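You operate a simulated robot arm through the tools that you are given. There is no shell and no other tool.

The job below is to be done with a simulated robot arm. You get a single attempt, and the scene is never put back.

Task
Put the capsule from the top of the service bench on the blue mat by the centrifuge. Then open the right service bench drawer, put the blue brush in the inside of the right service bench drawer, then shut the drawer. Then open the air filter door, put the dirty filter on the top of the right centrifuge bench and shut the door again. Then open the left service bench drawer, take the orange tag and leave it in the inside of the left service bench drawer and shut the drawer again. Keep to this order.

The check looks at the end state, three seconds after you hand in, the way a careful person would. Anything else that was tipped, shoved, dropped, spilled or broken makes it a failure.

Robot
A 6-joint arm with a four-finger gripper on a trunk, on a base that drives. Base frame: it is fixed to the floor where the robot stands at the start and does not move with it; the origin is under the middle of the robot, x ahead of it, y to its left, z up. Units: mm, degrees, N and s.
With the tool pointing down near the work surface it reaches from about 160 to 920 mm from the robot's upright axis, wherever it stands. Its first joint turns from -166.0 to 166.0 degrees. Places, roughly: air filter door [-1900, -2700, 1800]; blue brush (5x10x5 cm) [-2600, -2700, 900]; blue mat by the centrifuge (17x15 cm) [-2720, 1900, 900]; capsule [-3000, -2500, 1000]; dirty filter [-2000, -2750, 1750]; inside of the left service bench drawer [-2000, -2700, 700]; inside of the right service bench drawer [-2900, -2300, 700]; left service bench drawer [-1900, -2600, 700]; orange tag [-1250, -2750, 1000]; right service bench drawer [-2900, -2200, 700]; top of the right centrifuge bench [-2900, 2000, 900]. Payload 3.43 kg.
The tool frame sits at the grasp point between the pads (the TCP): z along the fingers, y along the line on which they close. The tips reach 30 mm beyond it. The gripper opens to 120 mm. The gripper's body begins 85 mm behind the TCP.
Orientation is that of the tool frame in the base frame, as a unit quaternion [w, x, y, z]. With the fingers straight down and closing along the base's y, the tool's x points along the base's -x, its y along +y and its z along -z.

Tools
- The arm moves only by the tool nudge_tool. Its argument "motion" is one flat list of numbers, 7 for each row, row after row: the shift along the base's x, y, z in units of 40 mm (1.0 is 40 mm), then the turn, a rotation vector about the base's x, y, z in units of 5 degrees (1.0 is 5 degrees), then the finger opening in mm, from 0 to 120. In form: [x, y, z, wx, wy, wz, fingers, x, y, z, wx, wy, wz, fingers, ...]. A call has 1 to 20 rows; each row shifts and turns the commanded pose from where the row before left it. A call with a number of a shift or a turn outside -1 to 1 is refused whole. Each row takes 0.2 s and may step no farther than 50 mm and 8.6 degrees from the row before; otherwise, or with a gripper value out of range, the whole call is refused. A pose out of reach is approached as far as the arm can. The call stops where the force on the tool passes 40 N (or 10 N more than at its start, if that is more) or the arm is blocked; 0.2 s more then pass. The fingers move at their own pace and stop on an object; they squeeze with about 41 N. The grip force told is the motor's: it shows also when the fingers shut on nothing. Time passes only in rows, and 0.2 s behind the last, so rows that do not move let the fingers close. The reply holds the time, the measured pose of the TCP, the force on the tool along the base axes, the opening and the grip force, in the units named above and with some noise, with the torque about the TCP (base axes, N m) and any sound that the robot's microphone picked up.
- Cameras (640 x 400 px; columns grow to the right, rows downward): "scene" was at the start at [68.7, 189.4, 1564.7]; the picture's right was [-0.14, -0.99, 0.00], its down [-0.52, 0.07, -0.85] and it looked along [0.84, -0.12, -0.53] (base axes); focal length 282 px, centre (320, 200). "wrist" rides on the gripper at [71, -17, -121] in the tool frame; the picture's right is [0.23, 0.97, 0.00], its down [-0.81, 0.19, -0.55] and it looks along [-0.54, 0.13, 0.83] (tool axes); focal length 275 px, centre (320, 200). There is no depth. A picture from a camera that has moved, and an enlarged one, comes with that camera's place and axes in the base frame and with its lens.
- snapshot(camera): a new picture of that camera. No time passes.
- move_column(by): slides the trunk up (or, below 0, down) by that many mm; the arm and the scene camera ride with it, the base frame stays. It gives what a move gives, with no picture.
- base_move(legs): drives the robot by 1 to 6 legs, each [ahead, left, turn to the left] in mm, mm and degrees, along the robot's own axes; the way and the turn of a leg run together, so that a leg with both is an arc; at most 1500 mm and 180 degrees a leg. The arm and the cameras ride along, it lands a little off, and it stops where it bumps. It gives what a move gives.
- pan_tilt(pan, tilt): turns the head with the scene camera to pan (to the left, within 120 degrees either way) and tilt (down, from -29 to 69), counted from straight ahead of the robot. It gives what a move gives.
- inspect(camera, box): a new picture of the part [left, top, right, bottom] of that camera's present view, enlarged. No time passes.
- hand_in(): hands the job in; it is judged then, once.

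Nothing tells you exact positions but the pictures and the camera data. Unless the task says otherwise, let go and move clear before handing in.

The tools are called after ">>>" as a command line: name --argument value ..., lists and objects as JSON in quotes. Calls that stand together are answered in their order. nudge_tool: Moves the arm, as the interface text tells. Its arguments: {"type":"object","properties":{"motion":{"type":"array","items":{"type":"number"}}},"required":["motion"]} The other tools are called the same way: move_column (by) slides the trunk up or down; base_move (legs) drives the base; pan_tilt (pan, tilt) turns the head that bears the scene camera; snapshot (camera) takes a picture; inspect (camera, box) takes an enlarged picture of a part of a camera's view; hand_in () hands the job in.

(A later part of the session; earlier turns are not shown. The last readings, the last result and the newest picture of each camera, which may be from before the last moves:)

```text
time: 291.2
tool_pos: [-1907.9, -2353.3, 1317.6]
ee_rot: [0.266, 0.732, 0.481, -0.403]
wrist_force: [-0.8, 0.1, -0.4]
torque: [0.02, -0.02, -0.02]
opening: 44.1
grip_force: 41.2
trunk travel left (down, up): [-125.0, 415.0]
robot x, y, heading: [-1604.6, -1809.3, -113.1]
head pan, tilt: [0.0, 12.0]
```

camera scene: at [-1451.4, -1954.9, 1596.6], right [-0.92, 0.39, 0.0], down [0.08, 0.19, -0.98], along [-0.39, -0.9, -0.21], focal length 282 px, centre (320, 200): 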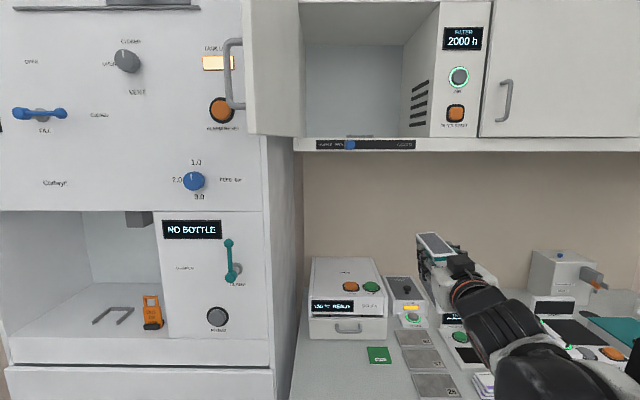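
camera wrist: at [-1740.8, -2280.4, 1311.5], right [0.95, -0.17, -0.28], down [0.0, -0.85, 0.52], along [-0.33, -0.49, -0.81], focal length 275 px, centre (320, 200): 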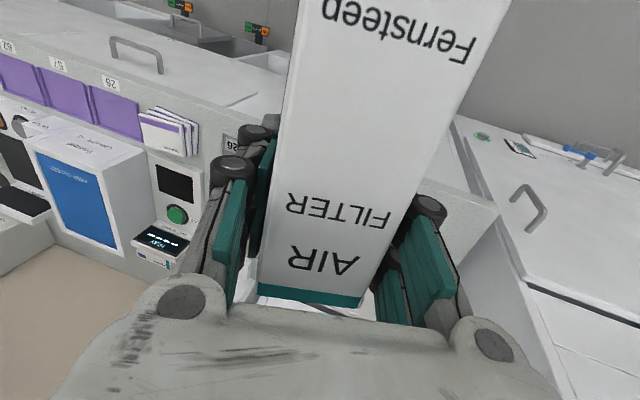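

That works now. I continue pitching down.

>>> nudge_tool --motion '[0, 0, -0.19, 0.97, -0.4238, 0, 35, 0, 0, -0.19, 0.97, -0.4238, 0, 35, 0, 0, -0.19, 0.97, -0.4238, 0, 35, 0, 0, -0.19, 0.97, -0.4238, 0, 35]'

>>> nudge_tool --motion '[0, 0, -0.19, 0.97, -0.4238, 0, 35, 0, 0, -0.19, 0.97, -0.4238, 0, 35, 0, 0, -0.19, 0.97, -0.4238, 0, 35, 0, 0, -0.19, 0.97, -0.4238, 0, 35, 0, 0, -0.19, 0.97, -0.4238, 0, 35, 0, 0, -0.19, 0.97, -0.4238, 0, 35, 0, 0, -0.19, 0.95, -0.415, 0, 35]'

>>> snapshot --camera "wrist"

>>> snapshot --camera "scene"

```text
time: 292.2
tool_pos: [-1911.3, -2353.1, 1285.7]
ee_rot: [0.171, 0.796, 0.518, -0.263]
wrist_force: [-0.4, 0.7, -1.4]
torque: [-0.02, 0.0, 0.03]
opening: 44.4
grip_force: 40.7
trunk travel left (down, up): [-125.0, 415.0]
robot x, y, heading: [-1607.0, -1809.0, -113.2]
head pan, tilt: [0.0, 12.0]
```

```text
time: 293.8
tool_pos: [-1911.4, -2353.3, 1233.4]
ee_rot: [-0.002, 0.837, 0.547, 0.002]
wrist_force: [-1.2, -0.8, -2.3]
torque: [-0.05, 0.03, 0.02]
opening: 44.7
grip_force: 41.9
trunk travel left (down, up): [-125.0, 415.0]
robot x, y, heading: [-1606.2, -1809.7, -113.5]
head pan, tilt: [0.0, 12.0]
```

```text
taken
camera wrist: at [-1897.9, -2280.6, 1355.4], right [0.98, -0.18, 0.0], down [-0.15, -0.82, 0.55], along [-0.1, -0.54, -0.84], focal length 275 px, centre (320, 200)
```

wrist: 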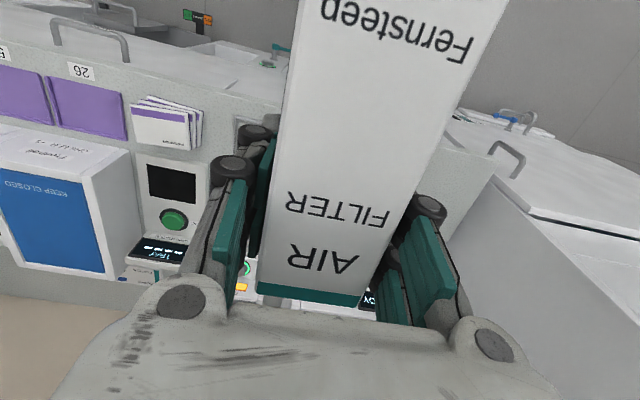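

```text
taken
camera scene: at [-1451.5, -1955.3, 1596.5], right [-0.92, 0.39, 0.0], down [0.08, 0.19, -0.98], along [-0.39, -0.9, -0.21], focal length 282 px, centre (320, 200)
```

scene: 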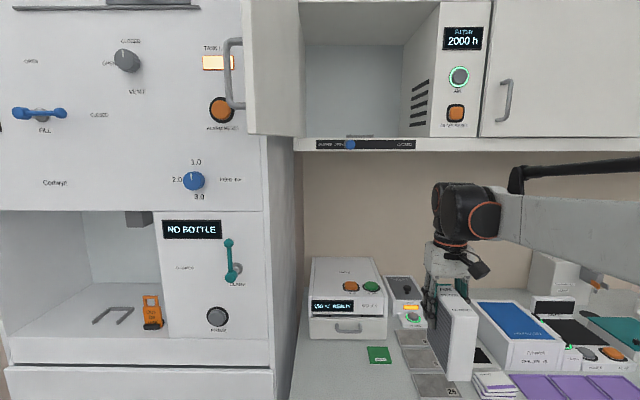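

Tool down and filter secure. Now I turn right and drive along the aisle to the centrifuge bench.

>>> nudge_tool --motion '[0.3, 0.687, 0, 0, 0, 0, 35, 0.3, 0.687, 0, 0, 0, 0, 35]'

>>> base_move --legs '[[0, 0, -90], [826, 0, 0], [826, 0, 0]]'

>>> base_move --legs '[[0, -1450, 0]]'

```text
time: 294.4
tool_pos: [-1887.1, -2297.1, 1233.3]
ee_rot: [-0.001, 0.838, 0.546, 0.002]
wrist_force: [-0.3, 0.3, -2.2]
torque: [-0.02, 0.03, 0.0]
opening: 44.4
grip_force: 41.2
trunk travel left (down, up): [-125.0, 415.0]
robot x, y, heading: [-1604.1, -1809.5, -113.2]
head pan, tilt: [0.0, 12.0]
```

```text
time: 306.6
tool_pos: [-3609.8, -871.9, 1235.4]
ee_rot: [-0.001, 0.979, -0.206, 0.002]
wrist_force: [-1.1, 0.1, -2.2]
torque: [0.04, 0.03, 0.0]
opening: 44.3
grip_force: 40.7
trunk travel left (down, up): [-125.0, 415.0]
robot x, y, heading: [-3122.2, -1153.6, 156.6]
head pan, tilt: [0.0, 12.0]
```

```text
time: 313.8
tool_pos: [-3016.1, 464.4, 1233.6]
ee_rot: [-0.001, 0.977, -0.216, 0.002]
wrist_force: [0.1, -0.5, -0.7]
torque: [0.01, 0.05, -0.01]
opening: 44.3
grip_force: 41.1
trunk travel left (down, up): [-125.0, 415.0]
robot x, y, heading: [-2535.6, 171.9, 155.5]
head pan, tilt: [0.0, 12.0]
```

>>> base_move --legs '[[0, -1450, 0.9]]'

>>> base_move --legs '[[0, -200, 0]]'

>>> pan_tilt --pan 0 --tilt 40

>>> snapshot --camera "scene"

>>> snapshot --camera "wrist"

```text
time: 321.0
tool_pos: [-2448.0, 1783.8, 1234.4]
ee_rot: [-0.001, 0.98, -0.199, 0.002]
wrist_force: [0.3, -0.5, -2.1]
torque: [0.01, 0.03, 0.0]
opening: 44.4
grip_force: 41.4
trunk travel left (down, up): [-125.0, 415.0]
robot x, y, heading: [-1956.7, 1508.4, 157.7]
head pan, tilt: [0.0, 12.0]
```

```text
time: 322.6
tool_pos: [-2369.7, 1970.7, 1234.5]
ee_rot: [0.0, 0.98, -0.198, 0.001]
wrist_force: [0.2, 0.1, -0.8]
torque: [0.0, 0.03, 0.01]
opening: 44.6
grip_force: 41.4
trunk travel left (down, up): [-125.0, 415.0]
robot x, y, heading: [-1878.2, 1698.9, 157.4]
head pan, tilt: [0.0, 12.0]
```

```text
time: 323.6
tool_pos: [-2371.1, 1969.2, 1233.9]
ee_rot: [0.0, 0.98, -0.2, 0.001]
wrist_force: [-0.5, 0.5, -2.7]
torque: [0.0, 0.03, 0.02]
opening: 44.4
grip_force: 40.9
trunk travel left (down, up): [-125.0, 415.0]
robot x, y, heading: [-1879.0, 1695.3, 157.4]
head pan, tilt: [0.0, 40.0]
```

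```text
taken
camera scene: at [-2016.1, 1537.0, 1552.2], right [0.38, 0.92, 0.0], down [0.59, -0.25, -0.77], along [-0.71, 0.29, -0.64], focal length 282 px, centre (320, 200)
```

scene: 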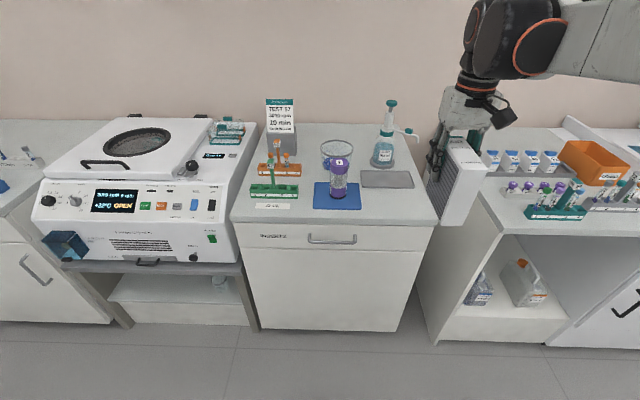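

```text
taken
camera wrist: at [-2297.9, 1958.8, 1355.4], right [-0.17, -0.99, 0.0], down [-0.82, 0.14, 0.55], along [-0.54, 0.09, -0.84], focal length 275 px, centre (320, 200)
```

wrist: 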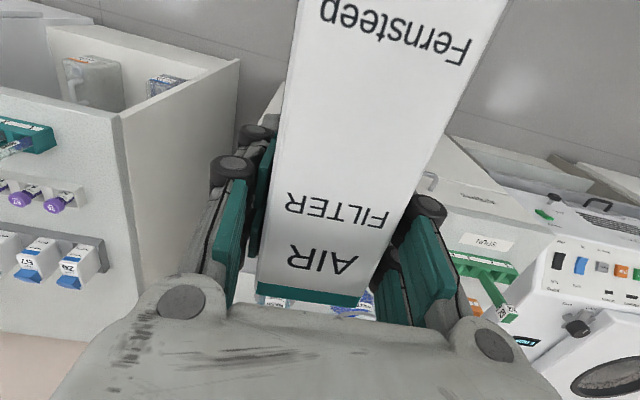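

The bench shows a free spot in the right front corner, in front of the grey tray: u 1897–2073, n 3895–4130. I drive closer and lower the filter there.

>>> base_move --legs '[[150, 0, -1]]'

>>> snapshot --camera "scene"

```text
time: 324.9
tool_pos: [-2504.1, 2037.7, 1233.7]
ee_rot: [0.0, 0.978, -0.207, 0.002]
wrist_force: [-0.3, 0.9, -1.5]
torque: [0.01, 0.06, 0.0]
opening: 44.8
grip_force: 41.4
trunk travel left (down, up): [-125.0, 415.0]
robot x, y, heading: [-2017.2, 1753.2, 156.5]
head pan, tilt: [0.0, 40.0]
```

```text
taken
camera scene: at [-2158.9, 1599.0, 1552.1], right [0.4, 0.92, 0.0], down [0.59, -0.26, -0.77], along [-0.7, 0.31, -0.64], focal length 282 px, centre (320, 200)
```

scene: 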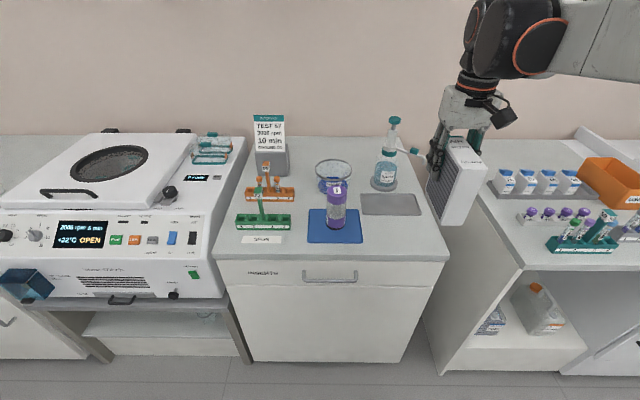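

>>> nudge_tool --motion '[-0.8575, 0.286, 0, 0, 0, 0, 35, -0.8575, 0.286, 0, 0, 0, 0, 35, -0.8575, 0.286, 0, 0, 0, 0, 35, -0.8575, 0.286, 0, 0, 0, 0, 35, 0, 0, -0.9, 0, 0, 0, 35, 0, 0, -0.9, 0, 0, 0, 35, 0, 0, -0.9, 0, 0, 0, 35, 0, 0, -0.9, 0, 0, 0, 35]'

>>> snapshot --camera "scene"

>>> inspect --camera "scene" --box '[300, 80, 500, 280]'

```text
time: 326.8
tool_pos: [-2641.9, 2084.1, 1088.9]
ee_rot: [-0.001, 0.978, -0.207, 0.002]
wrist_force: [0.0, -0.2, -1.1]
torque: [0.04, 0.05, 0.0]
opening: 44.5
grip_force: 41.2
trunk travel left (down, up): [-125.0, 415.0]
robot x, y, heading: [-2019.4, 1756.6, 156.5]
head pan, tilt: [0.0, 40.0]
```

```text
taken
camera scene: at [-2158.6, 1598.8, 1552.1], right [0.4, 0.92, 0.0], down [0.59, -0.26, -0.77], along [-0.7, 0.31, -0.64], focal length 282 px, centre (320, 200)
```

scene: 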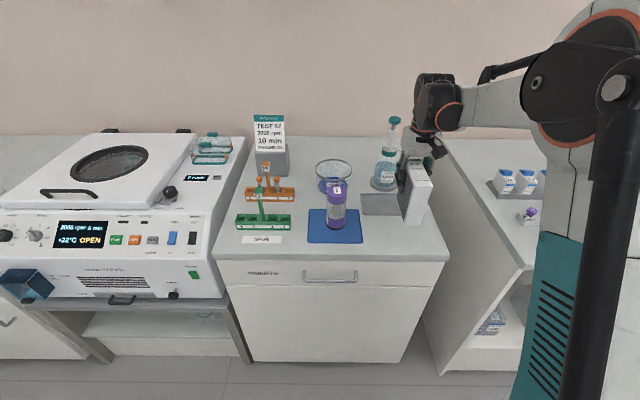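

```text
2.00 times, centred on (400, 180) of scene
camera zoom: at [-2158.6, 1598.8, 1552.1], right [0.4, 0.92, 0.0], down [0.59, -0.26, -0.77], along [-0.7, 0.31, -0.64], focal length 564 px, centre (160, 240)
```

zoom: 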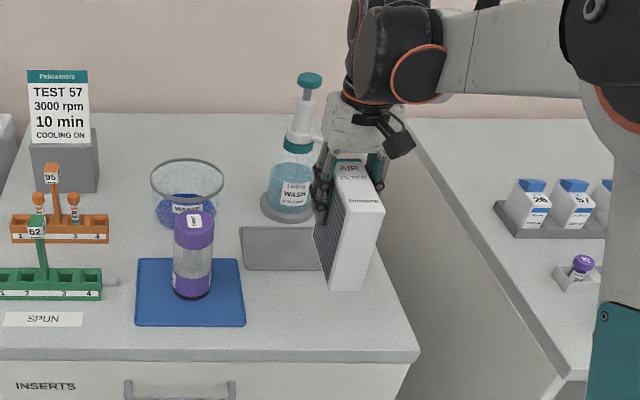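

>>> nudge_tool --motion '[0, 0, -0.8, 0, 0, 0, 35, 0, 0, -0.8, 0, 0, 0, 35, 0, 0, -0.5, 0, 0, 0, 35]'

>>> inspect --camera "scene" --box '[300, 80, 500, 280]'

```text
time: 327.6
tool_pos: [-2641.7, 2084.3, 1003.7]
ee_rot: [0.0, 0.978, -0.207, 0.001]
wrist_force: [0.2, -0.1, -2.2]
torque: [0.0, 0.03, 0.02]
opening: 44.7
grip_force: 40.7
trunk travel left (down, up): [-125.0, 415.0]
robot x, y, heading: [-2019.1, 1757.4, 156.5]
head pan, tilt: [0.0, 40.0]
```

```text
2.00 times, centred on (400, 180) of scene
camera zoom: at [-2158.5, 1598.7, 1552.1], right [0.4, 0.92, 0.0], down [0.59, -0.26, -0.77], along [-0.7, 0.31, -0.64], focal length 564 px, centre (160, 240)
```

zoom: 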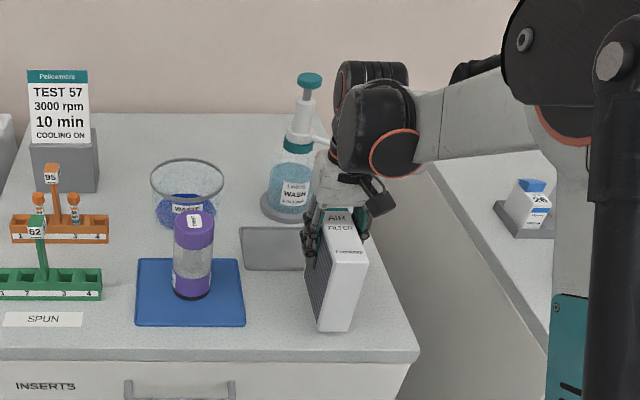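

>>> nudge_tool --motion '[0, 0, -0.3, 0, 0, 0, 35, 0, 0, -0.1, 0, 0, 0, 35]'

>>> nudge_tool --motion '[0, 0, -0.08, 0, 0, 0, 35, 0, 0, 0, 0, 0, 0, 35]'

>>> nudge_tool --motion '[0, 0, -0.08, 0, 0, 0, 35, 0, 0, 0, 0, 0, 0, 35]'

```text
time: 328.1
tool_pos: [-2641.3, 2084.1, 991.1]
ee_rot: [0.0, 0.978, -0.208, 0.001]
wrist_force: [-5.2, 3.9, 19.4]
torque: [-0.41, -0.77, 0.04]
opening: 44.6
grip_force: 41.0
trunk travel left (down, up): [-125.0, 415.0]
robot x, y, heading: [-2017.1, 1751.8, 156.5]
head pan, tilt: [0.0, 40.0]
```

```text
time: 328.6
tool_pos: [-2642.2, 2083.9, 989.8]
ee_rot: [-0.001, 0.978, -0.208, 0.0]
wrist_force: [3.1, -1.4, 20.5]
torque: [-0.13, 0.1, 0.04]
opening: 44.4
grip_force: 40.8
trunk travel left (down, up): [-125.0, 415.0]
robot x, y, heading: [-2020.3, 1754.4, 156.3]
head pan, tilt: [0.0, 40.0]
stopped in row 1: the force on the tool passed its limit at 41 N (the readings are from after the stop); the commanded pose is now the measured one
```

```text
time: 329.1
tool_pos: [-2641.6, 2083.7, 987.8]
ee_rot: [-0.001, 0.978, -0.208, 0.001]
wrist_force: [-3.7, 2.1, 39.5]
torque: [0.06, 0.15, 0.12]
opening: 44.7
grip_force: 41.2
trunk travel left (down, up): [-125.0, 415.0]
robot x, y, heading: [-2014.0, 1758.0, 156.6]
head pan, tilt: [0.0, 40.0]
```

The filter stands on the bench. I relieve pressure, open, and rise.

>>> nudge_tool --motion '[0, 0, 0.05, 0, 0, 0, 35, 0, 0, 0, 0, 0, 0, 48, 0, 0, 0, 0, 0, 0, 60, 0, 0, 0, 0, 0, 0, 70]'

>>> snapshot --camera "wrist"

>>> inspect --camera "scene" --box '[300, 80, 500, 280]'

```text
time: 330.1
tool_pos: [-2641.3, 2084.4, 986.7]
ee_rot: [0.0, 0.978, -0.208, 0.0]
wrist_force: [0.1, -0.2, -1.6]
torque: [0.04, -0.02, -0.01]
opening: 70.1
grip_force: 0.1
trunk travel left (down, up): [-125.0, 415.0]
robot x, y, heading: [-2018.0, 1754.5, 156.4]
head pan, tilt: [0.0, 40.0]
```

```text
taken
camera wrist: at [-2570.0, 2071.9, 1108.5], right [-0.19, -0.98, 0.0], down [-0.82, 0.15, 0.55], along [-0.54, 0.1, -0.83], focal length 275 px, centre (320, 200)
```

wrist: 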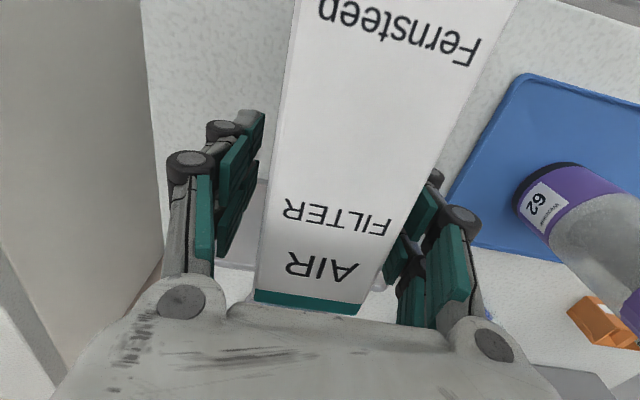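

```text
2.00 times, centred on (400, 180) of scene
camera zoom: at [-2158.6, 1598.8, 1552.1], right [0.4, 0.92, 0.0], down [0.59, -0.26, -0.77], along [-0.7, 0.31, -0.64], focal length 564 px, centre (160, 240)
```

zoom: 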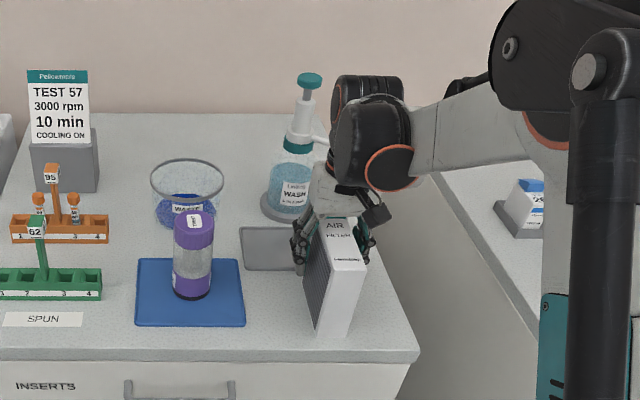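

Released and standing. I rise straight up, and retract.

>>> nudge_tool --motion '[0, 0, 0.4, 0, 0, 0, 72, 0, 0, 0.8, 0, 0, 0, 76, 0, 0, 1, 0, 0, 0, 80, 0, 0, 1, 0, 0, 0, 80, 0, 0, 1, 0, 0, 0, 80, 0, 0, 1, 0, 0, 0, 80, 0.84, -0.367, 0, 0, 0, 0, 80, 0.84, -0.367, 0, 0, 0, 0, 80, 0.84, -0.367, 0, 0, 0, 0, 80]'

>>> snapshot --camera "scene"

>>> snapshot --camera "wrist"

```text
time: 332.1
tool_pos: [-2541.0, 2042.6, 1194.7]
ee_rot: [-0.001, 0.978, -0.209, 0.0]
wrist_force: [0.5, 0.5, -0.2]
torque: [-0.01, 0.02, 0.02]
opening: 79.8
grip_force: 0.1
trunk travel left (down, up): [-125.0, 415.0]
robot x, y, heading: [-2018.1, 1754.9, 156.3]
head pan, tilt: [0.0, 40.0]
```

```text
taken
camera scene: at [-2158.1, 1598.5, 1552.2], right [0.4, 0.92, 0.0], down [0.59, -0.26, -0.77], along [-0.7, 0.31, -0.64], focal length 282 px, centre (320, 200)
```

scene: 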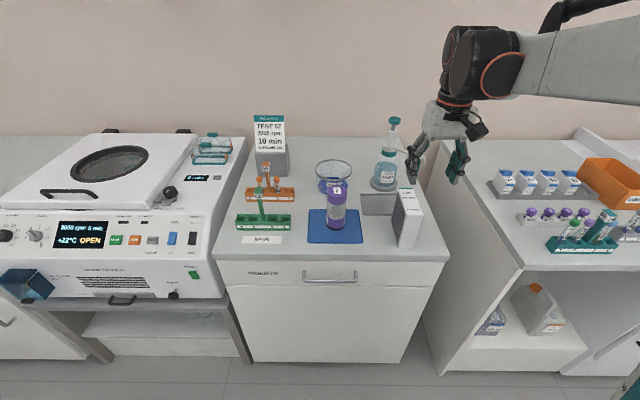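

```text
taken
camera wrist: at [-2468.8, 2028.4, 1315.7], right [-0.19, -0.98, 0.0], down [-0.82, 0.15, 0.55], along [-0.54, 0.1, -0.83], focal length 275 px, centre (320, 200)
```

wrist: 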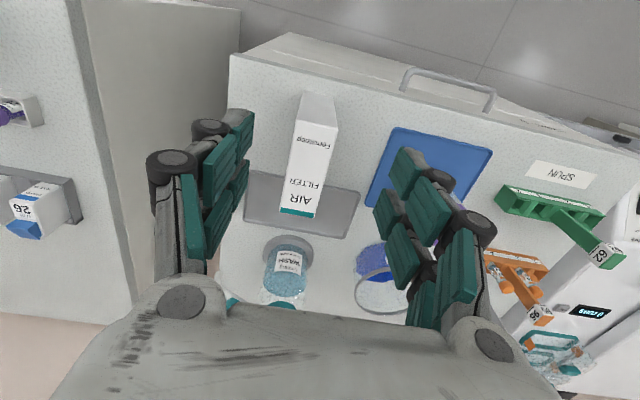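

The filter stands in the free corner and the capsule is undisturbed. Now I return to shut the air-filter door.

>>> base_move --legs '[[-155, 0, 0], [0, 1450, 0]]'

>>> base_move --legs '[[0, 1450, 0], [0, 200, 0]]'

```text
time: 340.4
tool_pos: [-2972.2, 634.0, 1193.8]
ee_rot: [-0.001, 0.98, -0.199, 0.0]
wrist_force: [-0.7, 1.2, -0.1]
torque: [0.0, 0.03, 0.0]
opening: 80.2
grip_force: 0.1
trunk travel left (down, up): [-125.0, 415.0]
robot x, y, heading: [-2443.3, 356.4, 157.6]
head pan, tilt: [0.0, 40.0]
```

```text
time: 348.7
tool_pos: [-3597.2, -882.9, 1194.2]
ee_rot: [-0.001, 0.98, -0.198, 0.0]
wrist_force: [-0.1, 0.2, 0.0]
torque: [0.01, 0.0, 0.04]
opening: 80.1
grip_force: 0.1
trunk travel left (down, up): [-125.0, 415.0]
robot x, y, heading: [-3066.7, -1157.5, 157.5]
head pan, tilt: [0.0, 40.0]
```

>>> base_move --legs '[[0, 0, -1.1], [-1000, 0, 0], [-848, 0, 0], [0, 0, 90]]'

>>> snapshot --camera "scene"

```text
time: 362.2
tool_pos: [-1661.1, -2423.6, 1194.7]
ee_rot: [-0.001, 0.837, 0.548, 0.0]
wrist_force: [-0.6, 0.7, -0.3]
torque: [0.01, -0.02, 0.0]
opening: 80.0
grip_force: 0.0
trunk travel left (down, up): [-125.0, 415.0]
robot x, y, heading: [-1376.7, -1896.6, -113.0]
head pan, tilt: [0.0, 40.0]
```

```text
taken
camera scene: at [-1219.7, -2034.4, 1552.1], right [-0.92, 0.39, 0.0], down [0.25, 0.59, -0.77], along [-0.3, -0.7, -0.64], focal length 282 px, centre (320, 200)
```

scene: 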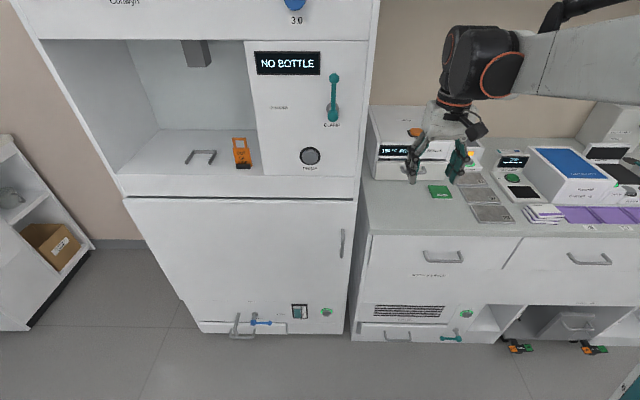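

I'm left of the bench now; the tall cabinet's front is at n≈95. I back off and shift left, to have room to raise the arm and pitch it forward on the outer side of the open door.

>>> base_move --legs '[[-200, 0, 0], [0, 110, -0.4]]'

>>> nudge_tool --motion '[-0.5, 0.1, 0.45, 0, 0, 0, 40, -0.2, -0.25, 0.45, 0, 0, 0, 0]'

>>> move_column --by 341

>>> nudge_tool --motion '[0, 0, 0.19, -0.97, 0.4238, 0, 0, 0, 0, 0.19, -0.97, 0.4238, 0, 0, 0, 0, 0.19, -0.97, 0.4238, 0, 0, 0, 0, 0.19, -0.97, 0.4238, 0, 0, 0, 0, 0.19, -0.97, 0.4238, 0, 0, 0, 0, 0.19, -0.97, 0.4238, 0, 0, 0, 0, 0.19, -0.97, 0.4238, 0, 0, 0, 0, 0.19, -0.97, 0.4238, 0, 0, 0, 0, 0.19, -0.97, 0.4238, 0, 0, 0, 0, 0.19, -0.97, 0.4238, 0, 0, 0, 0, 0.19, -0.97, 0.4238, 0, 0, 0, 0, 0.19, -0.97, 0.4238, 0, 0, 0, 0, 0.19, -0.97, 0.4238, 0, 0, 0, 0, 0.19, -0.97, 0.4238, 0, 0, 0, 0, 0.19, -0.97, 0.4238, 0, 0, 0, 0, 0.19, -0.97, 0.4238, 0, 0, 0, 0, 0.19, -0.97, 0.4238, 0, 0]'

>>> pan_tilt --pan 0 --tilt 10

>>> snapshot --camera "scene"

```text
time: 364.5
tool_pos: [-1485.4, -2282.0, 1194.0]
ee_rot: [0.0, 0.838, 0.545, -0.001]
wrist_force: [0.5, -0.4, -0.1]
torque: [0.0, -0.03, 0.02]
opening: 80.0
grip_force: 0.0
trunk travel left (down, up): [-125.0, 415.0]
robot x, y, heading: [-1196.8, -1756.6, -113.4]
head pan, tilt: [0.0, 40.0]
```

```text
time: 365.1
tool_pos: [-1513.5, -2286.3, 1230.7]
ee_rot: [-0.001, 0.839, 0.544, -0.001]
wrist_force: [0.5, 1.0, 0.0]
torque: [-0.03, -0.03, 0.01]
opening: 0.1
grip_force: 33.6
trunk travel left (down, up): [-125.0, 415.0]
robot x, y, heading: [-1197.4, -1757.4, -113.6]
head pan, tilt: [0.0, 40.0]
```

```text
time: 368.5
tool_pos: [-1513.2, -2287.5, 1570.7]
ee_rot: [0.0, 0.839, 0.544, -0.001]
wrist_force: [0.0, -0.5, -0.3]
torque: [0.0, -0.02, -0.03]
opening: 0.0
grip_force: 33.3
trunk travel left (down, up): [-466.0, 74.0]
robot x, y, heading: [-1200.2, -1759.5, -113.5]
head pan, tilt: [0.0, 40.0]
```

```text
time: 372.1
tool_pos: [-1506.6, -2292.8, 1700.0]
ee_rot: [0.392, 0.591, 0.389, -0.588]
wrist_force: [0.3, 0.5, 0.2]
torque: [-0.01, -0.04, 0.01]
opening: 0.1
grip_force: 32.4
trunk travel left (down, up): [-466.0, 74.0]
robot x, y, heading: [-1198.9, -1756.6, -113.5]
head pan, tilt: [0.0, 40.0]
```

```text
time: 373.0
tool_pos: [-1506.6, -2292.2, 1699.6]
ee_rot: [0.393, 0.591, 0.39, -0.587]
wrist_force: [-0.1, 0.0, -0.2]
torque: [0.02, -0.03, 0.01]
opening: 0.0
grip_force: 32.8
trunk travel left (down, up): [-466.0, 74.0]
robot x, y, heading: [-1198.5, -1759.0, -113.5]
head pan, tilt: [0.0, 10.0]
```

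```text
taken
camera scene: at [-1037.8, -1892.7, 1885.2], right [-0.93, 0.37, 0.0], down [0.26, 0.66, -0.7], along [-0.26, -0.65, -0.71], focal length 282 px, centre (320, 200)
```

scene: 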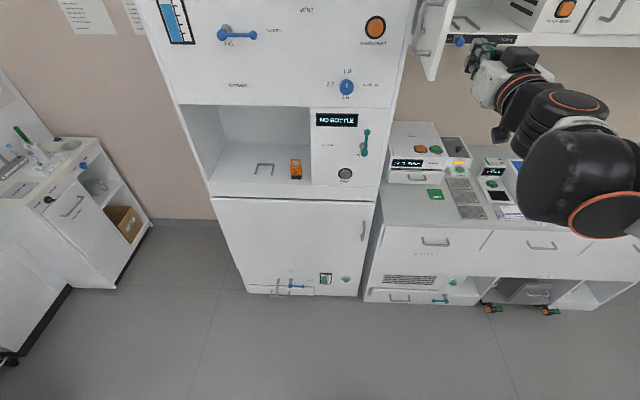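

>>> pan_tilt --pan 45 --tilt 10

>>> nudge_tool --motion '[0.7, -0.306, 0, 0, 0, 0, 0, 0.7, -0.306, 0, 0, 0, 0, 0]'

>>> base_move --legs '[[195, 0, 0]]'

>>> snapshot --camera "wrist"

>>> snapshot --camera "scene"

```text
time: 374.1
tool_pos: [-1506.5, -2289.9, 1699.8]
ee_rot: [0.392, 0.592, 0.388, -0.588]
wrist_force: [-1.2, 0.9, -0.4]
torque: [-0.02, 0.04, -0.03]
opening: 0.0
grip_force: 33.5
trunk travel left (down, up): [-466.0, 74.0]
robot x, y, heading: [-1197.7, -1758.3, -113.5]
head pan, tilt: [45.0, 10.0]
```

```text
time: 374.8
tool_pos: [-1458.0, -2311.3, 1700.4]
ee_rot: [0.387, 0.593, 0.385, -0.592]
wrist_force: [-0.7, -0.3, -0.5]
torque: [-0.01, -0.01, -0.03]
opening: 0.2
grip_force: 33.4
trunk travel left (down, up): [-466.0, 74.0]
robot x, y, heading: [-1198.5, -1755.8, -113.4]
head pan, tilt: [45.0, 10.0]
```

```text
time: 376.2
tool_pos: [-1520.5, -2458.8, 1699.1]
ee_rot: [0.388, 0.594, 0.385, -0.591]
wrist_force: [-0.6, 1.4, 0.2]
torque: [0.07, 0.12, -0.79]
opening: 6.0
grip_force: 33.5
trunk travel left (down, up): [-466.0, 74.0]
robot x, y, heading: [-1262.9, -1906.4, -113.0]
head pan, tilt: [45.0, 10.0]
stopped in leg 1: the force on the tool passed its limit at 98 N (the readings are from after the stop); the commanded pose is now the measured one
```

```text
taken
camera wrist: at [-1487.3, -2341.6, 1628.2], right [0.89, -0.39, -0.23], down [0.4, 0.43, 0.81], along [-0.22, -0.81, 0.54], focal length 275 px, centre (320, 200)
```

wrist: 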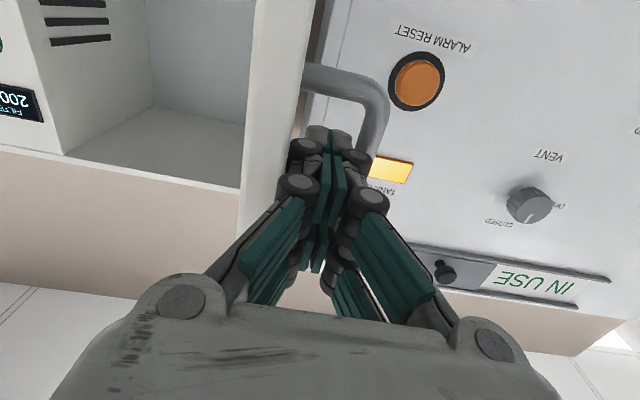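

```text
taken
camera scene: at [-1038.6, -2053.6, 1940.9], right [-0.93, -0.37, 0.0], down [-0.06, 0.16, -0.98], along [0.36, -0.92, -0.17], focal length 282 px, centre (320, 200)
```

scene: 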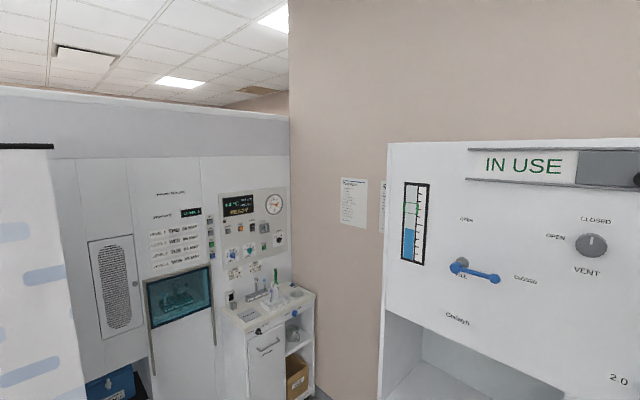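

The fingertips bumped into the door's handle on its outer side. I back off at once and go higher, above the handle, so only the plain door panel is in the way.

>>> nudge_tool --motion '[0.2, 0.458, 0, 0, 0, 0, 0, 0.35, 0.8, 0, 0, 0, 0, 0, 0.35, 0.8, 0, 0, 0, 0, 0]'

>>> snapshot --camera "wrist"

>>> pan_tilt --pan 10 --tilt 10

>>> snapshot --camera "scene"

```text
time: 377.0
tool_pos: [-1483.5, -2374.5, 1699.4]
ee_rot: [0.388, 0.593, 0.383, -0.592]
wrist_force: [0.1, 0.6, -0.6]
torque: [0.04, -0.01, -0.01]
opening: 0.0
grip_force: 33.5
trunk travel left (down, up): [-466.0, 74.0]
robot x, y, heading: [-1262.0, -1909.6, -113.3]
head pan, tilt: [45.0, 10.0]
```

```text
taken
camera wrist: at [-1448.7, -2256.3, 1628.4], right [0.89, -0.39, -0.23], down [0.4, 0.43, 0.81], along [-0.22, -0.81, 0.54], focal length 275 px, centre (320, 200)
```

wrist: 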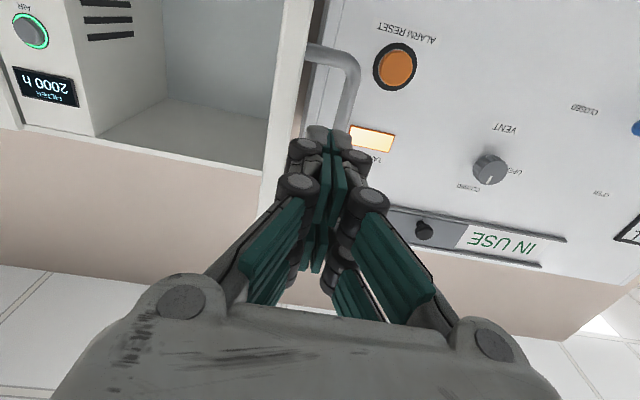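

```text
time: 378.0
tool_pos: [-1484.4, -2378.1, 1697.8]
ee_rot: [0.387, 0.594, 0.384, -0.591]
wrist_force: [0.3, -0.4, 0.1]
torque: [0.03, 0.03, -0.01]
opening: 0.0
grip_force: 33.8
trunk travel left (down, up): [-466.0, 74.0]
robot x, y, heading: [-1265.0, -1909.0, -113.5]
head pan, tilt: [10.0, 10.0]
```

```text
taken
camera scene: at [-1094.4, -2058.2, 1940.8], right [-0.97, 0.23, 0.0], down [0.04, 0.17, -0.98], along [-0.23, -0.96, -0.17], focal length 282 px, centre (320, 200)
```

scene: 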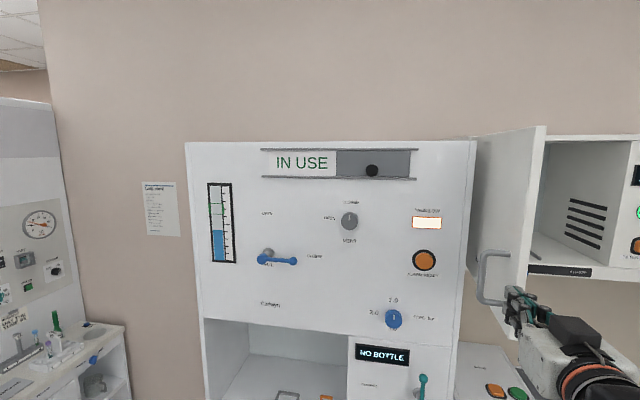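

>>> move_column --by 74

>>> nudge_tool --motion '[0.25, -0.1, 0.8, 0, 0, 0, 0, 0.25, -0.1, 0.8, 0, 0, 0, 0, 0, 0, 0.7, 0, 0, 0, 0]'

>>> snapshot --camera "wrist"

>>> snapshot --camera "scene"

```text
time: 379.1
tool_pos: [-1484.6, -2377.3, 1771.7]
ee_rot: [0.387, 0.593, 0.385, -0.591]
wrist_force: [0.3, 0.2, 0.5]
torque: [-0.01, 0.02, -0.03]
opening: 0.0
grip_force: 33.1
trunk travel left (down, up): [-540.0, 0.0]
robot x, y, heading: [-1261.5, -1905.4, -113.7]
head pan, tilt: [10.0, 10.0]
```

```text
time: 379.9
tool_pos: [-1466.0, -2385.5, 1864.3]
ee_rot: [0.388, 0.594, 0.384, -0.591]
wrist_force: [0.2, -0.4, 0.2]
torque: [0.01, 0.03, 0.03]
opening: 0.1
grip_force: 33.7
trunk travel left (down, up): [-540.0, 0.0]
robot x, y, heading: [-1263.0, -1908.4, -113.4]
head pan, tilt: [10.0, 10.0]
```

```text
taken
camera wrist: at [-1430.8, -2267.0, 1794.2], right [0.89, -0.39, -0.23], down [0.4, 0.43, 0.81], along [-0.22, -0.81, 0.54], focal length 275 px, centre (320, 200)
```

wrist: 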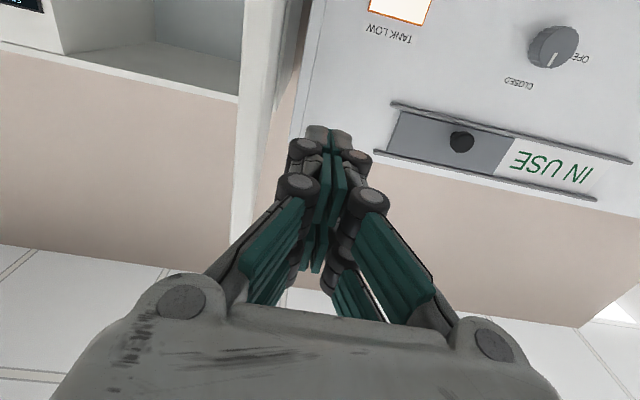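

```text
taken
camera scene: at [-1093.8, -2057.1, 2014.8], right [-0.97, 0.23, 0.0], down [0.04, 0.17, -0.98], along [-0.23, -0.96, -0.17], focal length 282 px, centre (320, 200)
```

scene: 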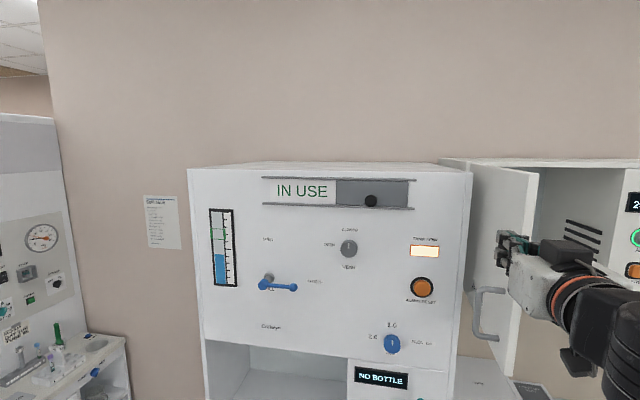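

I'm above the handle level, on the outer side of the door. I move in and begin sweeping the door closed.

>>> pan_tilt --pan 60 --tilt 10

>>> nudge_tool --motion '[-0.31, -0.71, 0, 0, 0, 0, 0, -0.31, -0.71, 0, 0, 0, 0, 0, -0.31, -0.71, 0, 0, 0, 0, 0, -0.31, -0.71, 0, 0, 0, 0, 0]'

>>> snapshot --camera "wrist"

```text
time: 381.1
tool_pos: [-1465.9, -2385.8, 1864.3]
ee_rot: [0.388, 0.594, 0.385, -0.591]
wrist_force: [0.6, 0.6, 0.7]
torque: [-0.01, -0.01, -0.03]
opening: 0.0
grip_force: 33.3
trunk travel left (down, up): [-540.0, 0.0]
robot x, y, heading: [-1266.8, -1909.4, -113.2]
head pan, tilt: [60.0, 10.0]
```

```text
time: 382.1
tool_pos: [-1515.9, -2502.0, 1863.7]
ee_rot: [0.387, 0.594, 0.385, -0.591]
wrist_force: [-0.5, 0.4, -1.3]
torque: [-0.03, 0.03, -0.02]
opening: 0.0
grip_force: 33.6
trunk travel left (down, up): [-540.0, 0.0]
robot x, y, heading: [-1262.1, -1906.9, -113.4]
head pan, tilt: [60.0, 10.0]
```

```text
taken
camera wrist: at [-1481.9, -2384.1, 1792.4], right [0.89, -0.39, -0.23], down [0.39, 0.43, 0.81], along [-0.22, -0.81, 0.54], focal length 275 px, centre (320, 200)
```

wrist: 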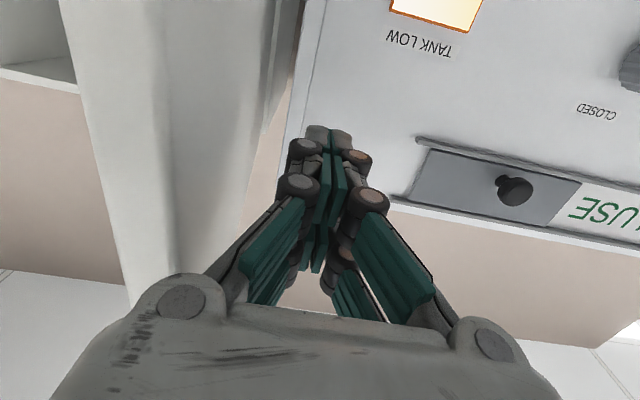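

>>> nudge_tool --motion '[-0.8, 0.35, 0, 0, 0, 0, 0, -0.62, 0.27, 0, 0, 0, 0, 0, -0.668, 0.25, 0, 0, 0, 0, 0, -0.668, 0.25, 0, 0, 0, 0, 0, -0.678, 0.133, 0, 0, 0, 0, 0, -0.678, 0.133, 0, 0, 0, 0, 0]'

>>> snapshot --camera "wrist"

```text
time: 383.5
tool_pos: [-1681.6, -2444.9, 1865.0]
ee_rot: [0.388, 0.594, 0.385, -0.591]
wrist_force: [-0.5, -0.2, -1.1]
torque: [0.0, 0.05, 0.02]
opening: 0.0
grip_force: 33.5
trunk travel left (down, up): [-540.0, 0.0]
robot x, y, heading: [-1261.8, -1907.7, -113.4]
head pan, tilt: [60.0, 10.0]
```

```text
taken
camera wrist: at [-1646.6, -2326.2, 1793.4], right [0.89, -0.39, -0.23], down [0.39, 0.43, 0.81], along [-0.22, -0.81, 0.54], focal length 275 px, centre (320, 200)
```

wrist: 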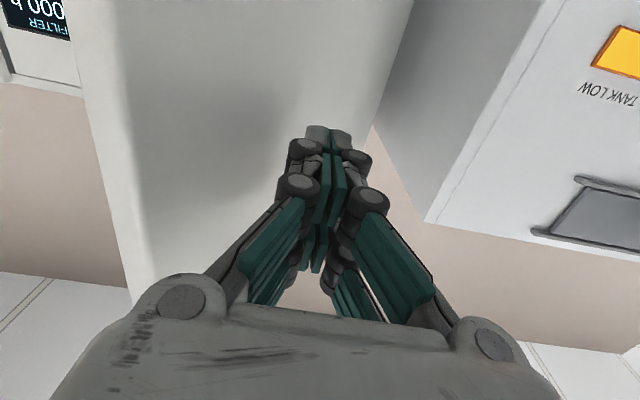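

The door is swinging shut with the fingers. I continue along its arc.

>>> nudge_tool --motion '[-0.706, 0.008, 0, 0, 0, 0, 0, -0.706, 0.008, 0, 0, 0, 0, 0, -0.693, -0.12, 0, 0, 0, 0, 0, -0.693, -0.12, 0, 0, 0, 0, 0, -0.648, -0.235, 0, 0, 0, 0, 0, -0.648, -0.235, 0, 0, 0, 0, 0]'

>>> snapshot --camera "wrist"

```text
time: 384.9
tool_pos: [-1844.9, -2473.4, 1863.9]
ee_rot: [0.387, 0.593, 0.385, -0.591]
wrist_force: [-0.2, 0.3, 0.4]
torque: [0.01, 0.0, 0.06]
opening: 0.0
grip_force: 33.3
trunk travel left (down, up): [-540.0, 0.0]
robot x, y, heading: [-1266.9, -1908.4, -113.4]
head pan, tilt: [60.0, 10.0]
```

```text
taken
camera wrist: at [-1812.2, -2355.0, 1792.9], right [0.89, -0.39, -0.22], down [0.39, 0.43, 0.81], along [-0.22, -0.81, 0.54], focal length 275 px, centre (320, 200)
```

wrist: 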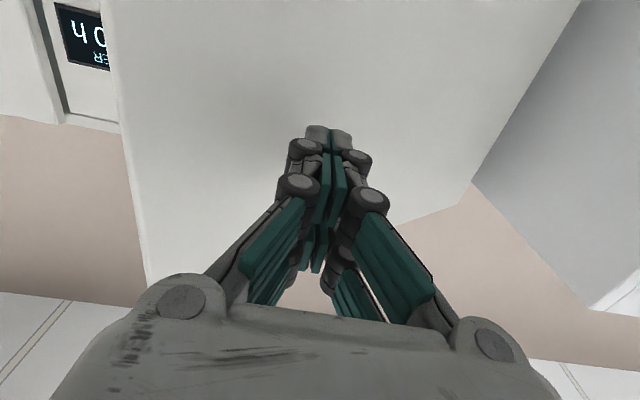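

>>> nudge_tool --motion '[-0.62, -0.357, 0, 0, 0, 0, 0, -0.62, -0.357, 0, 0, 0, 0, 0, -0.547, -0.47, 0, 0, 0, 0, 0, -0.547, -0.47, 0, 0, 0, 0, 0]'

>>> snapshot --camera "wrist"

```text
time: 385.9
tool_pos: [-1938.0, -2540.4, 1863.4]
ee_rot: [0.387, 0.594, 0.384, -0.591]
wrist_force: [0.1, -0.3, 0.1]
torque: [-0.04, 0.0, 0.0]
opening: 0.1
grip_force: 33.5
trunk travel left (down, up): [-540.0, 0.0]
robot x, y, heading: [-1263.0, -1906.2, -113.3]
head pan, tilt: [60.0, 10.0]
```

```text
taken
camera wrist: at [-1903.1, -2420.6, 1792.1], right [0.89, -0.39, -0.23], down [0.39, 0.43, 0.81], along [-0.22, -0.81, 0.54], focal length 275 px, centre (320, 200)
```

wrist: 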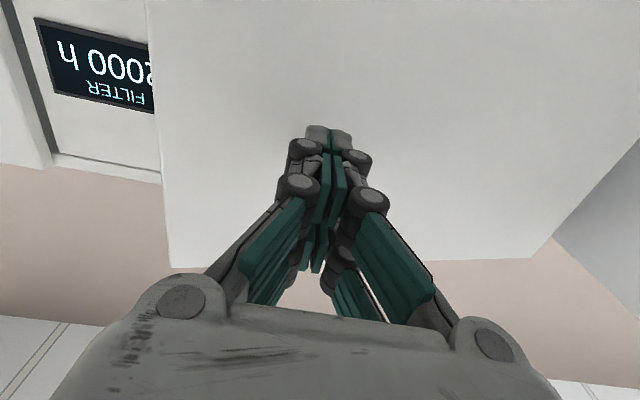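

>>> nudge_tool --motion '[-0.442, -0.544, 0, 0, 0, 0, 0, -0.442, -0.544, 0, 0, 0, 0, 0, -0.342, -0.628, 0, 0, 0, 0, 0]'

>>> nudge_tool --motion '[-0.17, -0.314, 0, 0, 0, 0, 0, -0.12, -0.25, 0, 0, 0, 0, 0, -0.1, -0.229, 0, 0, 0, 0, 0, -0.1, -0.229, 0, 0, 0, 0, 0]'

>>> snapshot --camera "wrist"

```text
time: 386.7
tool_pos: [-1986.3, -2609.9, 1861.5]
ee_rot: [0.386, 0.594, 0.385, -0.591]
wrist_force: [-0.9, -1.1, -0.9]
torque: [-0.03, 0.01, 0.0]
opening: 0.0
grip_force: 32.8
trunk travel left (down, up): [-540.0, 0.0]
robot x, y, heading: [-1261.8, -1907.3, -113.4]
head pan, tilt: [60.0, 10.0]
```

```text
time: 387.2
tool_pos: [-1991.8, -2619.7, 1866.0]
ee_rot: [0.388, 0.592, 0.387, -0.591]
wrist_force: [4.1, 6.4, -0.1]
torque: [-0.03, 0.01, -0.01]
opening: 0.1
grip_force: 33.4
trunk travel left (down, up): [-540.0, 0.0]
robot x, y, heading: [-1261.0, -1905.8, -113.2]
head pan, tilt: [60.0, 10.0]
stopped in row 2: the force on the tool passed its limit at 129 N (the readings are from after the stop); the commanded pose is now the measured one
```

```text
taken
camera wrist: at [-1957.8, -2501.7, 1795.2], right [0.89, -0.39, -0.23], down [0.39, 0.43, 0.81], along [-0.22, -0.81, 0.54], focal length 275 px, centre (320, 200)
```

wrist: 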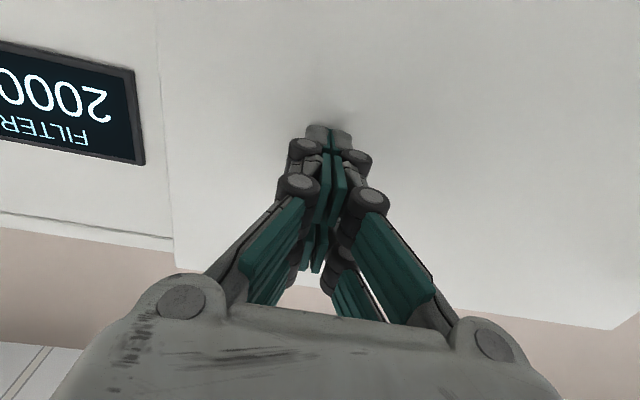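

The push met a hard stop, so the door should be closed. I back off a little and check that it is flush.

>>> nudge_tool --motion '[0.2, 0.458, 0, 0, 0, 0, 0, 0.35, 0.8, 0, 0, 0, 0, 0, 0.35, 0.8, 0, 0, 0, 0, 0, 0.35, 0.8, 0, 0, 0, 0, 0, 0.35, 0.8, 0, 0, 0, 0, 0]'

>>> snapshot --camera "wrist"

>>> pan_tilt --pan -10 --tilt 15

>>> snapshot --camera "scene"

```text
time: 388.4
tool_pos: [-1927.5, -2473.2, 1866.4]
ee_rot: [0.388, 0.592, 0.386, -0.591]
wrist_force: [0.5, 0.5, 0.6]
torque: [0.02, 0.0, -0.01]
opening: 0.0
grip_force: 33.5
trunk travel left (down, up): [-540.0, 0.0]
robot x, y, heading: [-1264.6, -1908.9, -113.2]
head pan, tilt: [60.0, 10.0]
```

```text
taken
camera wrist: at [-1894.5, -2355.5, 1795.4], right [0.89, -0.39, -0.23], down [0.39, 0.43, 0.81], along [-0.22, -0.81, 0.54], focal length 275 px, centre (320, 200)
```

wrist: 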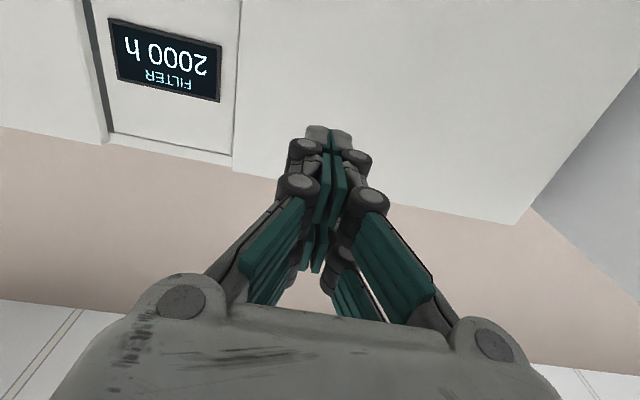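

```text
time: 389.8
tool_pos: [-1929.6, -2474.9, 1865.2]
ee_rot: [0.388, 0.593, 0.387, -0.59]
wrist_force: [0.1, -0.1, 0.6]
torque: [0.0, -0.03, 0.01]
opening: 0.0
grip_force: 33.4
trunk travel left (down, up): [-540.0, 0.0]
robot x, y, heading: [-1263.0, -1907.4, -113.5]
head pan, tilt: [-10.0, 15.0]
```

```text
taken
camera scene: at [-1124.2, -2045.4, 2006.7], right [-0.84, 0.55, 0.0], down [0.14, 0.22, -0.97], along [-0.53, -0.81, -0.26], focal length 282 px, centre (320, 200)
```

scene: 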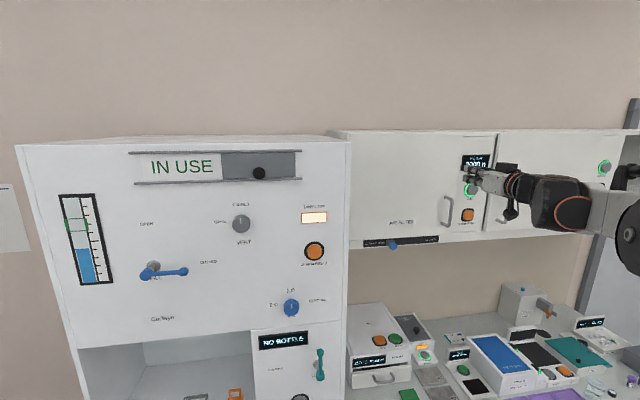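

>>> inspect --camera "scene" --box '[330, 120, 520, 260]'

```text
2.86 times, centred on (425, 190) of scene
camera zoom: at [-1124.2, -2045.4, 2006.7], right [-0.84, 0.55, 0.0], down [0.14, 0.22, -0.97], along [-0.53, -0.81, -0.26], focal length 805 px, centre (20, 229)
```

zoom: 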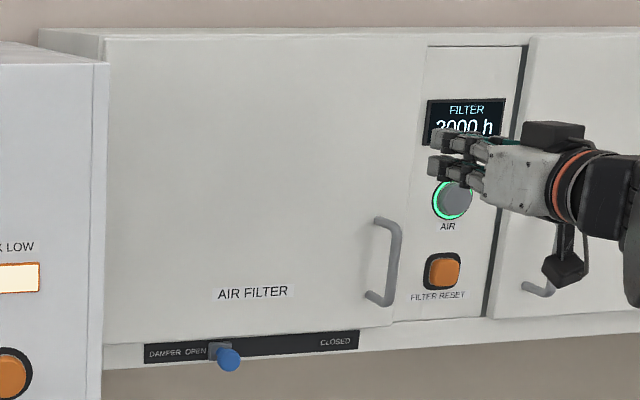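

The door looks flush and closed. Next is the left drawer. I bring the arm back to the spot where pitching works, turn the tool down, and lower the trunk.

>>> nudge_tool --motion '[0.985, 0.104, -0.25, 0, 0, 0, 0, 0.985, 0.104, -0.25, 0, 0, 0, 0, 0.985, 0.104, -0.25, 0, 0, 0, 0, 0.985, 0.104, -0.25, 0, 0, 0, 0, 0.985, 0.104, -0.25, 0, 0, 0, 0, 0.985, 0.104, -0.25, 0, 0, 0, 0, 0.985, 0.104, -0.25, 0, 0, 0, 0, 0.985, 0.104, -0.25, 0, 0, 0, 0, 0.985, 0.104, -0.25, 0, 0, 0, 0]'

>>> nudge_tool --motion '[0, 0, -0.19, 0.97, -0.4238, 0, 0, 0, 0, -0.19, 0.97, -0.4238, 0, 0, 0, 0, -0.19, 0.97, -0.4238, 0, 0, 0, 0, -0.19, 0.97, -0.4238, 0, 0]'

```text
time: 391.8
tool_pos: [-1572.0, -2436.5, 1775.3]
ee_rot: [0.387, 0.593, 0.386, -0.591]
wrist_force: [0.8, 0.2, 0.4]
torque: [0.03, -0.03, -0.01]
opening: 0.0
grip_force: 33.3
trunk travel left (down, up): [-540.0, 0.0]
robot x, y, heading: [-1262.4, -1910.9, -113.5]
head pan, tilt: [-10.0, 15.0]
```

```text
time: 392.8
tool_pos: [-1574.5, -2437.8, 1743.7]
ee_rot: [0.308, 0.693, 0.45, -0.471]
wrist_force: [0.5, 0.3, 0.2]
torque: [-0.02, 0.02, 0.02]
opening: 0.1
grip_force: 33.6
trunk travel left (down, up): [-540.0, 0.0]
robot x, y, heading: [-1265.0, -1909.5, -113.4]
head pan, tilt: [-10.0, 15.0]
```

>>> nudge_tool --motion '[0, 0, -0.19, 0.78, -0.341, 0, 0, 0, 0, -0.19, 0.78, -0.341, 0, 0]'

>>> move_column --by -415

>>> base_move --legs '[[-71, 0, 0], [0, -408, 0]]'

>>> nudge_tool --motion '[-0.2, -0.458, -0.55, 0, 0, 0, 80, -0.2, -0.458, -0.55, 0, 0, 0, 80, -0.2, -0.458, -0.55, 0, 0, 0, 80, -0.2, -0.458, -0.55, 0, 0, 0, 80]'

>>> snapshot --camera "scene"

```text
time: 393.4
tool_pos: [-1574.9, -2436.6, 1728.5]
ee_rot: [0.275, 0.725, 0.472, -0.419]
wrist_force: [-0.4, 0.7, 0.6]
torque: [-0.04, 0.02, 0.01]
opening: 0.1
grip_force: 33.1
trunk travel left (down, up): [-540.0, 0.0]
robot x, y, heading: [-1261.6, -1906.5, -113.3]
head pan, tilt: [-10.0, 15.0]
```

```text
refused: -415 is not a number from -400 to 400
```

```text
time: 396.6
tool_pos: [-1924.6, -2209.3, 1728.0]
ee_rot: [0.275, 0.725, 0.471, -0.42]
wrist_force: [-0.5, 0.5, 0.4]
torque: [-0.02, -0.03, 0.01]
opening: 0.1
grip_force: 33.1
trunk travel left (down, up): [-540.0, 0.0]
robot x, y, heading: [-1611.3, -1681.1, -113.5]
head pan, tilt: [-10.0, 15.0]
```

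```text
time: 397.6
tool_pos: [-1957.9, -2284.7, 1638.9]
ee_rot: [0.275, 0.726, 0.471, -0.419]
wrist_force: [-0.8, -1.2, -0.4]
torque: [0.0, -0.01, -0.03]
opening: 79.8
grip_force: 0.0
trunk travel left (down, up): [-540.0, 0.0]
robot x, y, heading: [-1614.7, -1675.4, -113.2]
head pan, tilt: [-10.0, 15.0]
```

```text
taken
camera scene: at [-1485.0, -1810.7, 2007.1], right [-0.75, 0.66, 0.0], down [0.17, 0.19, -0.97], along [-0.64, -0.72, -0.25], focal length 282 px, centre (320, 200)
```

scene: 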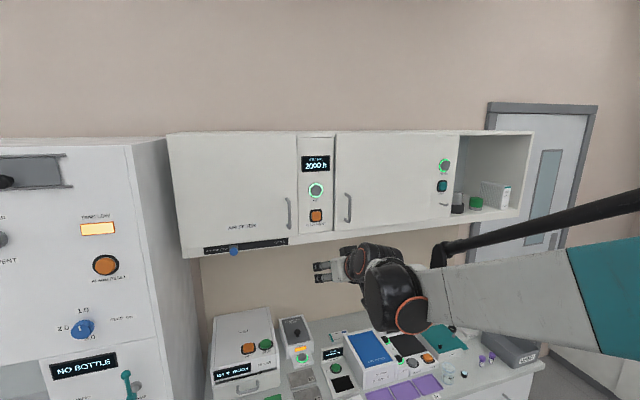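

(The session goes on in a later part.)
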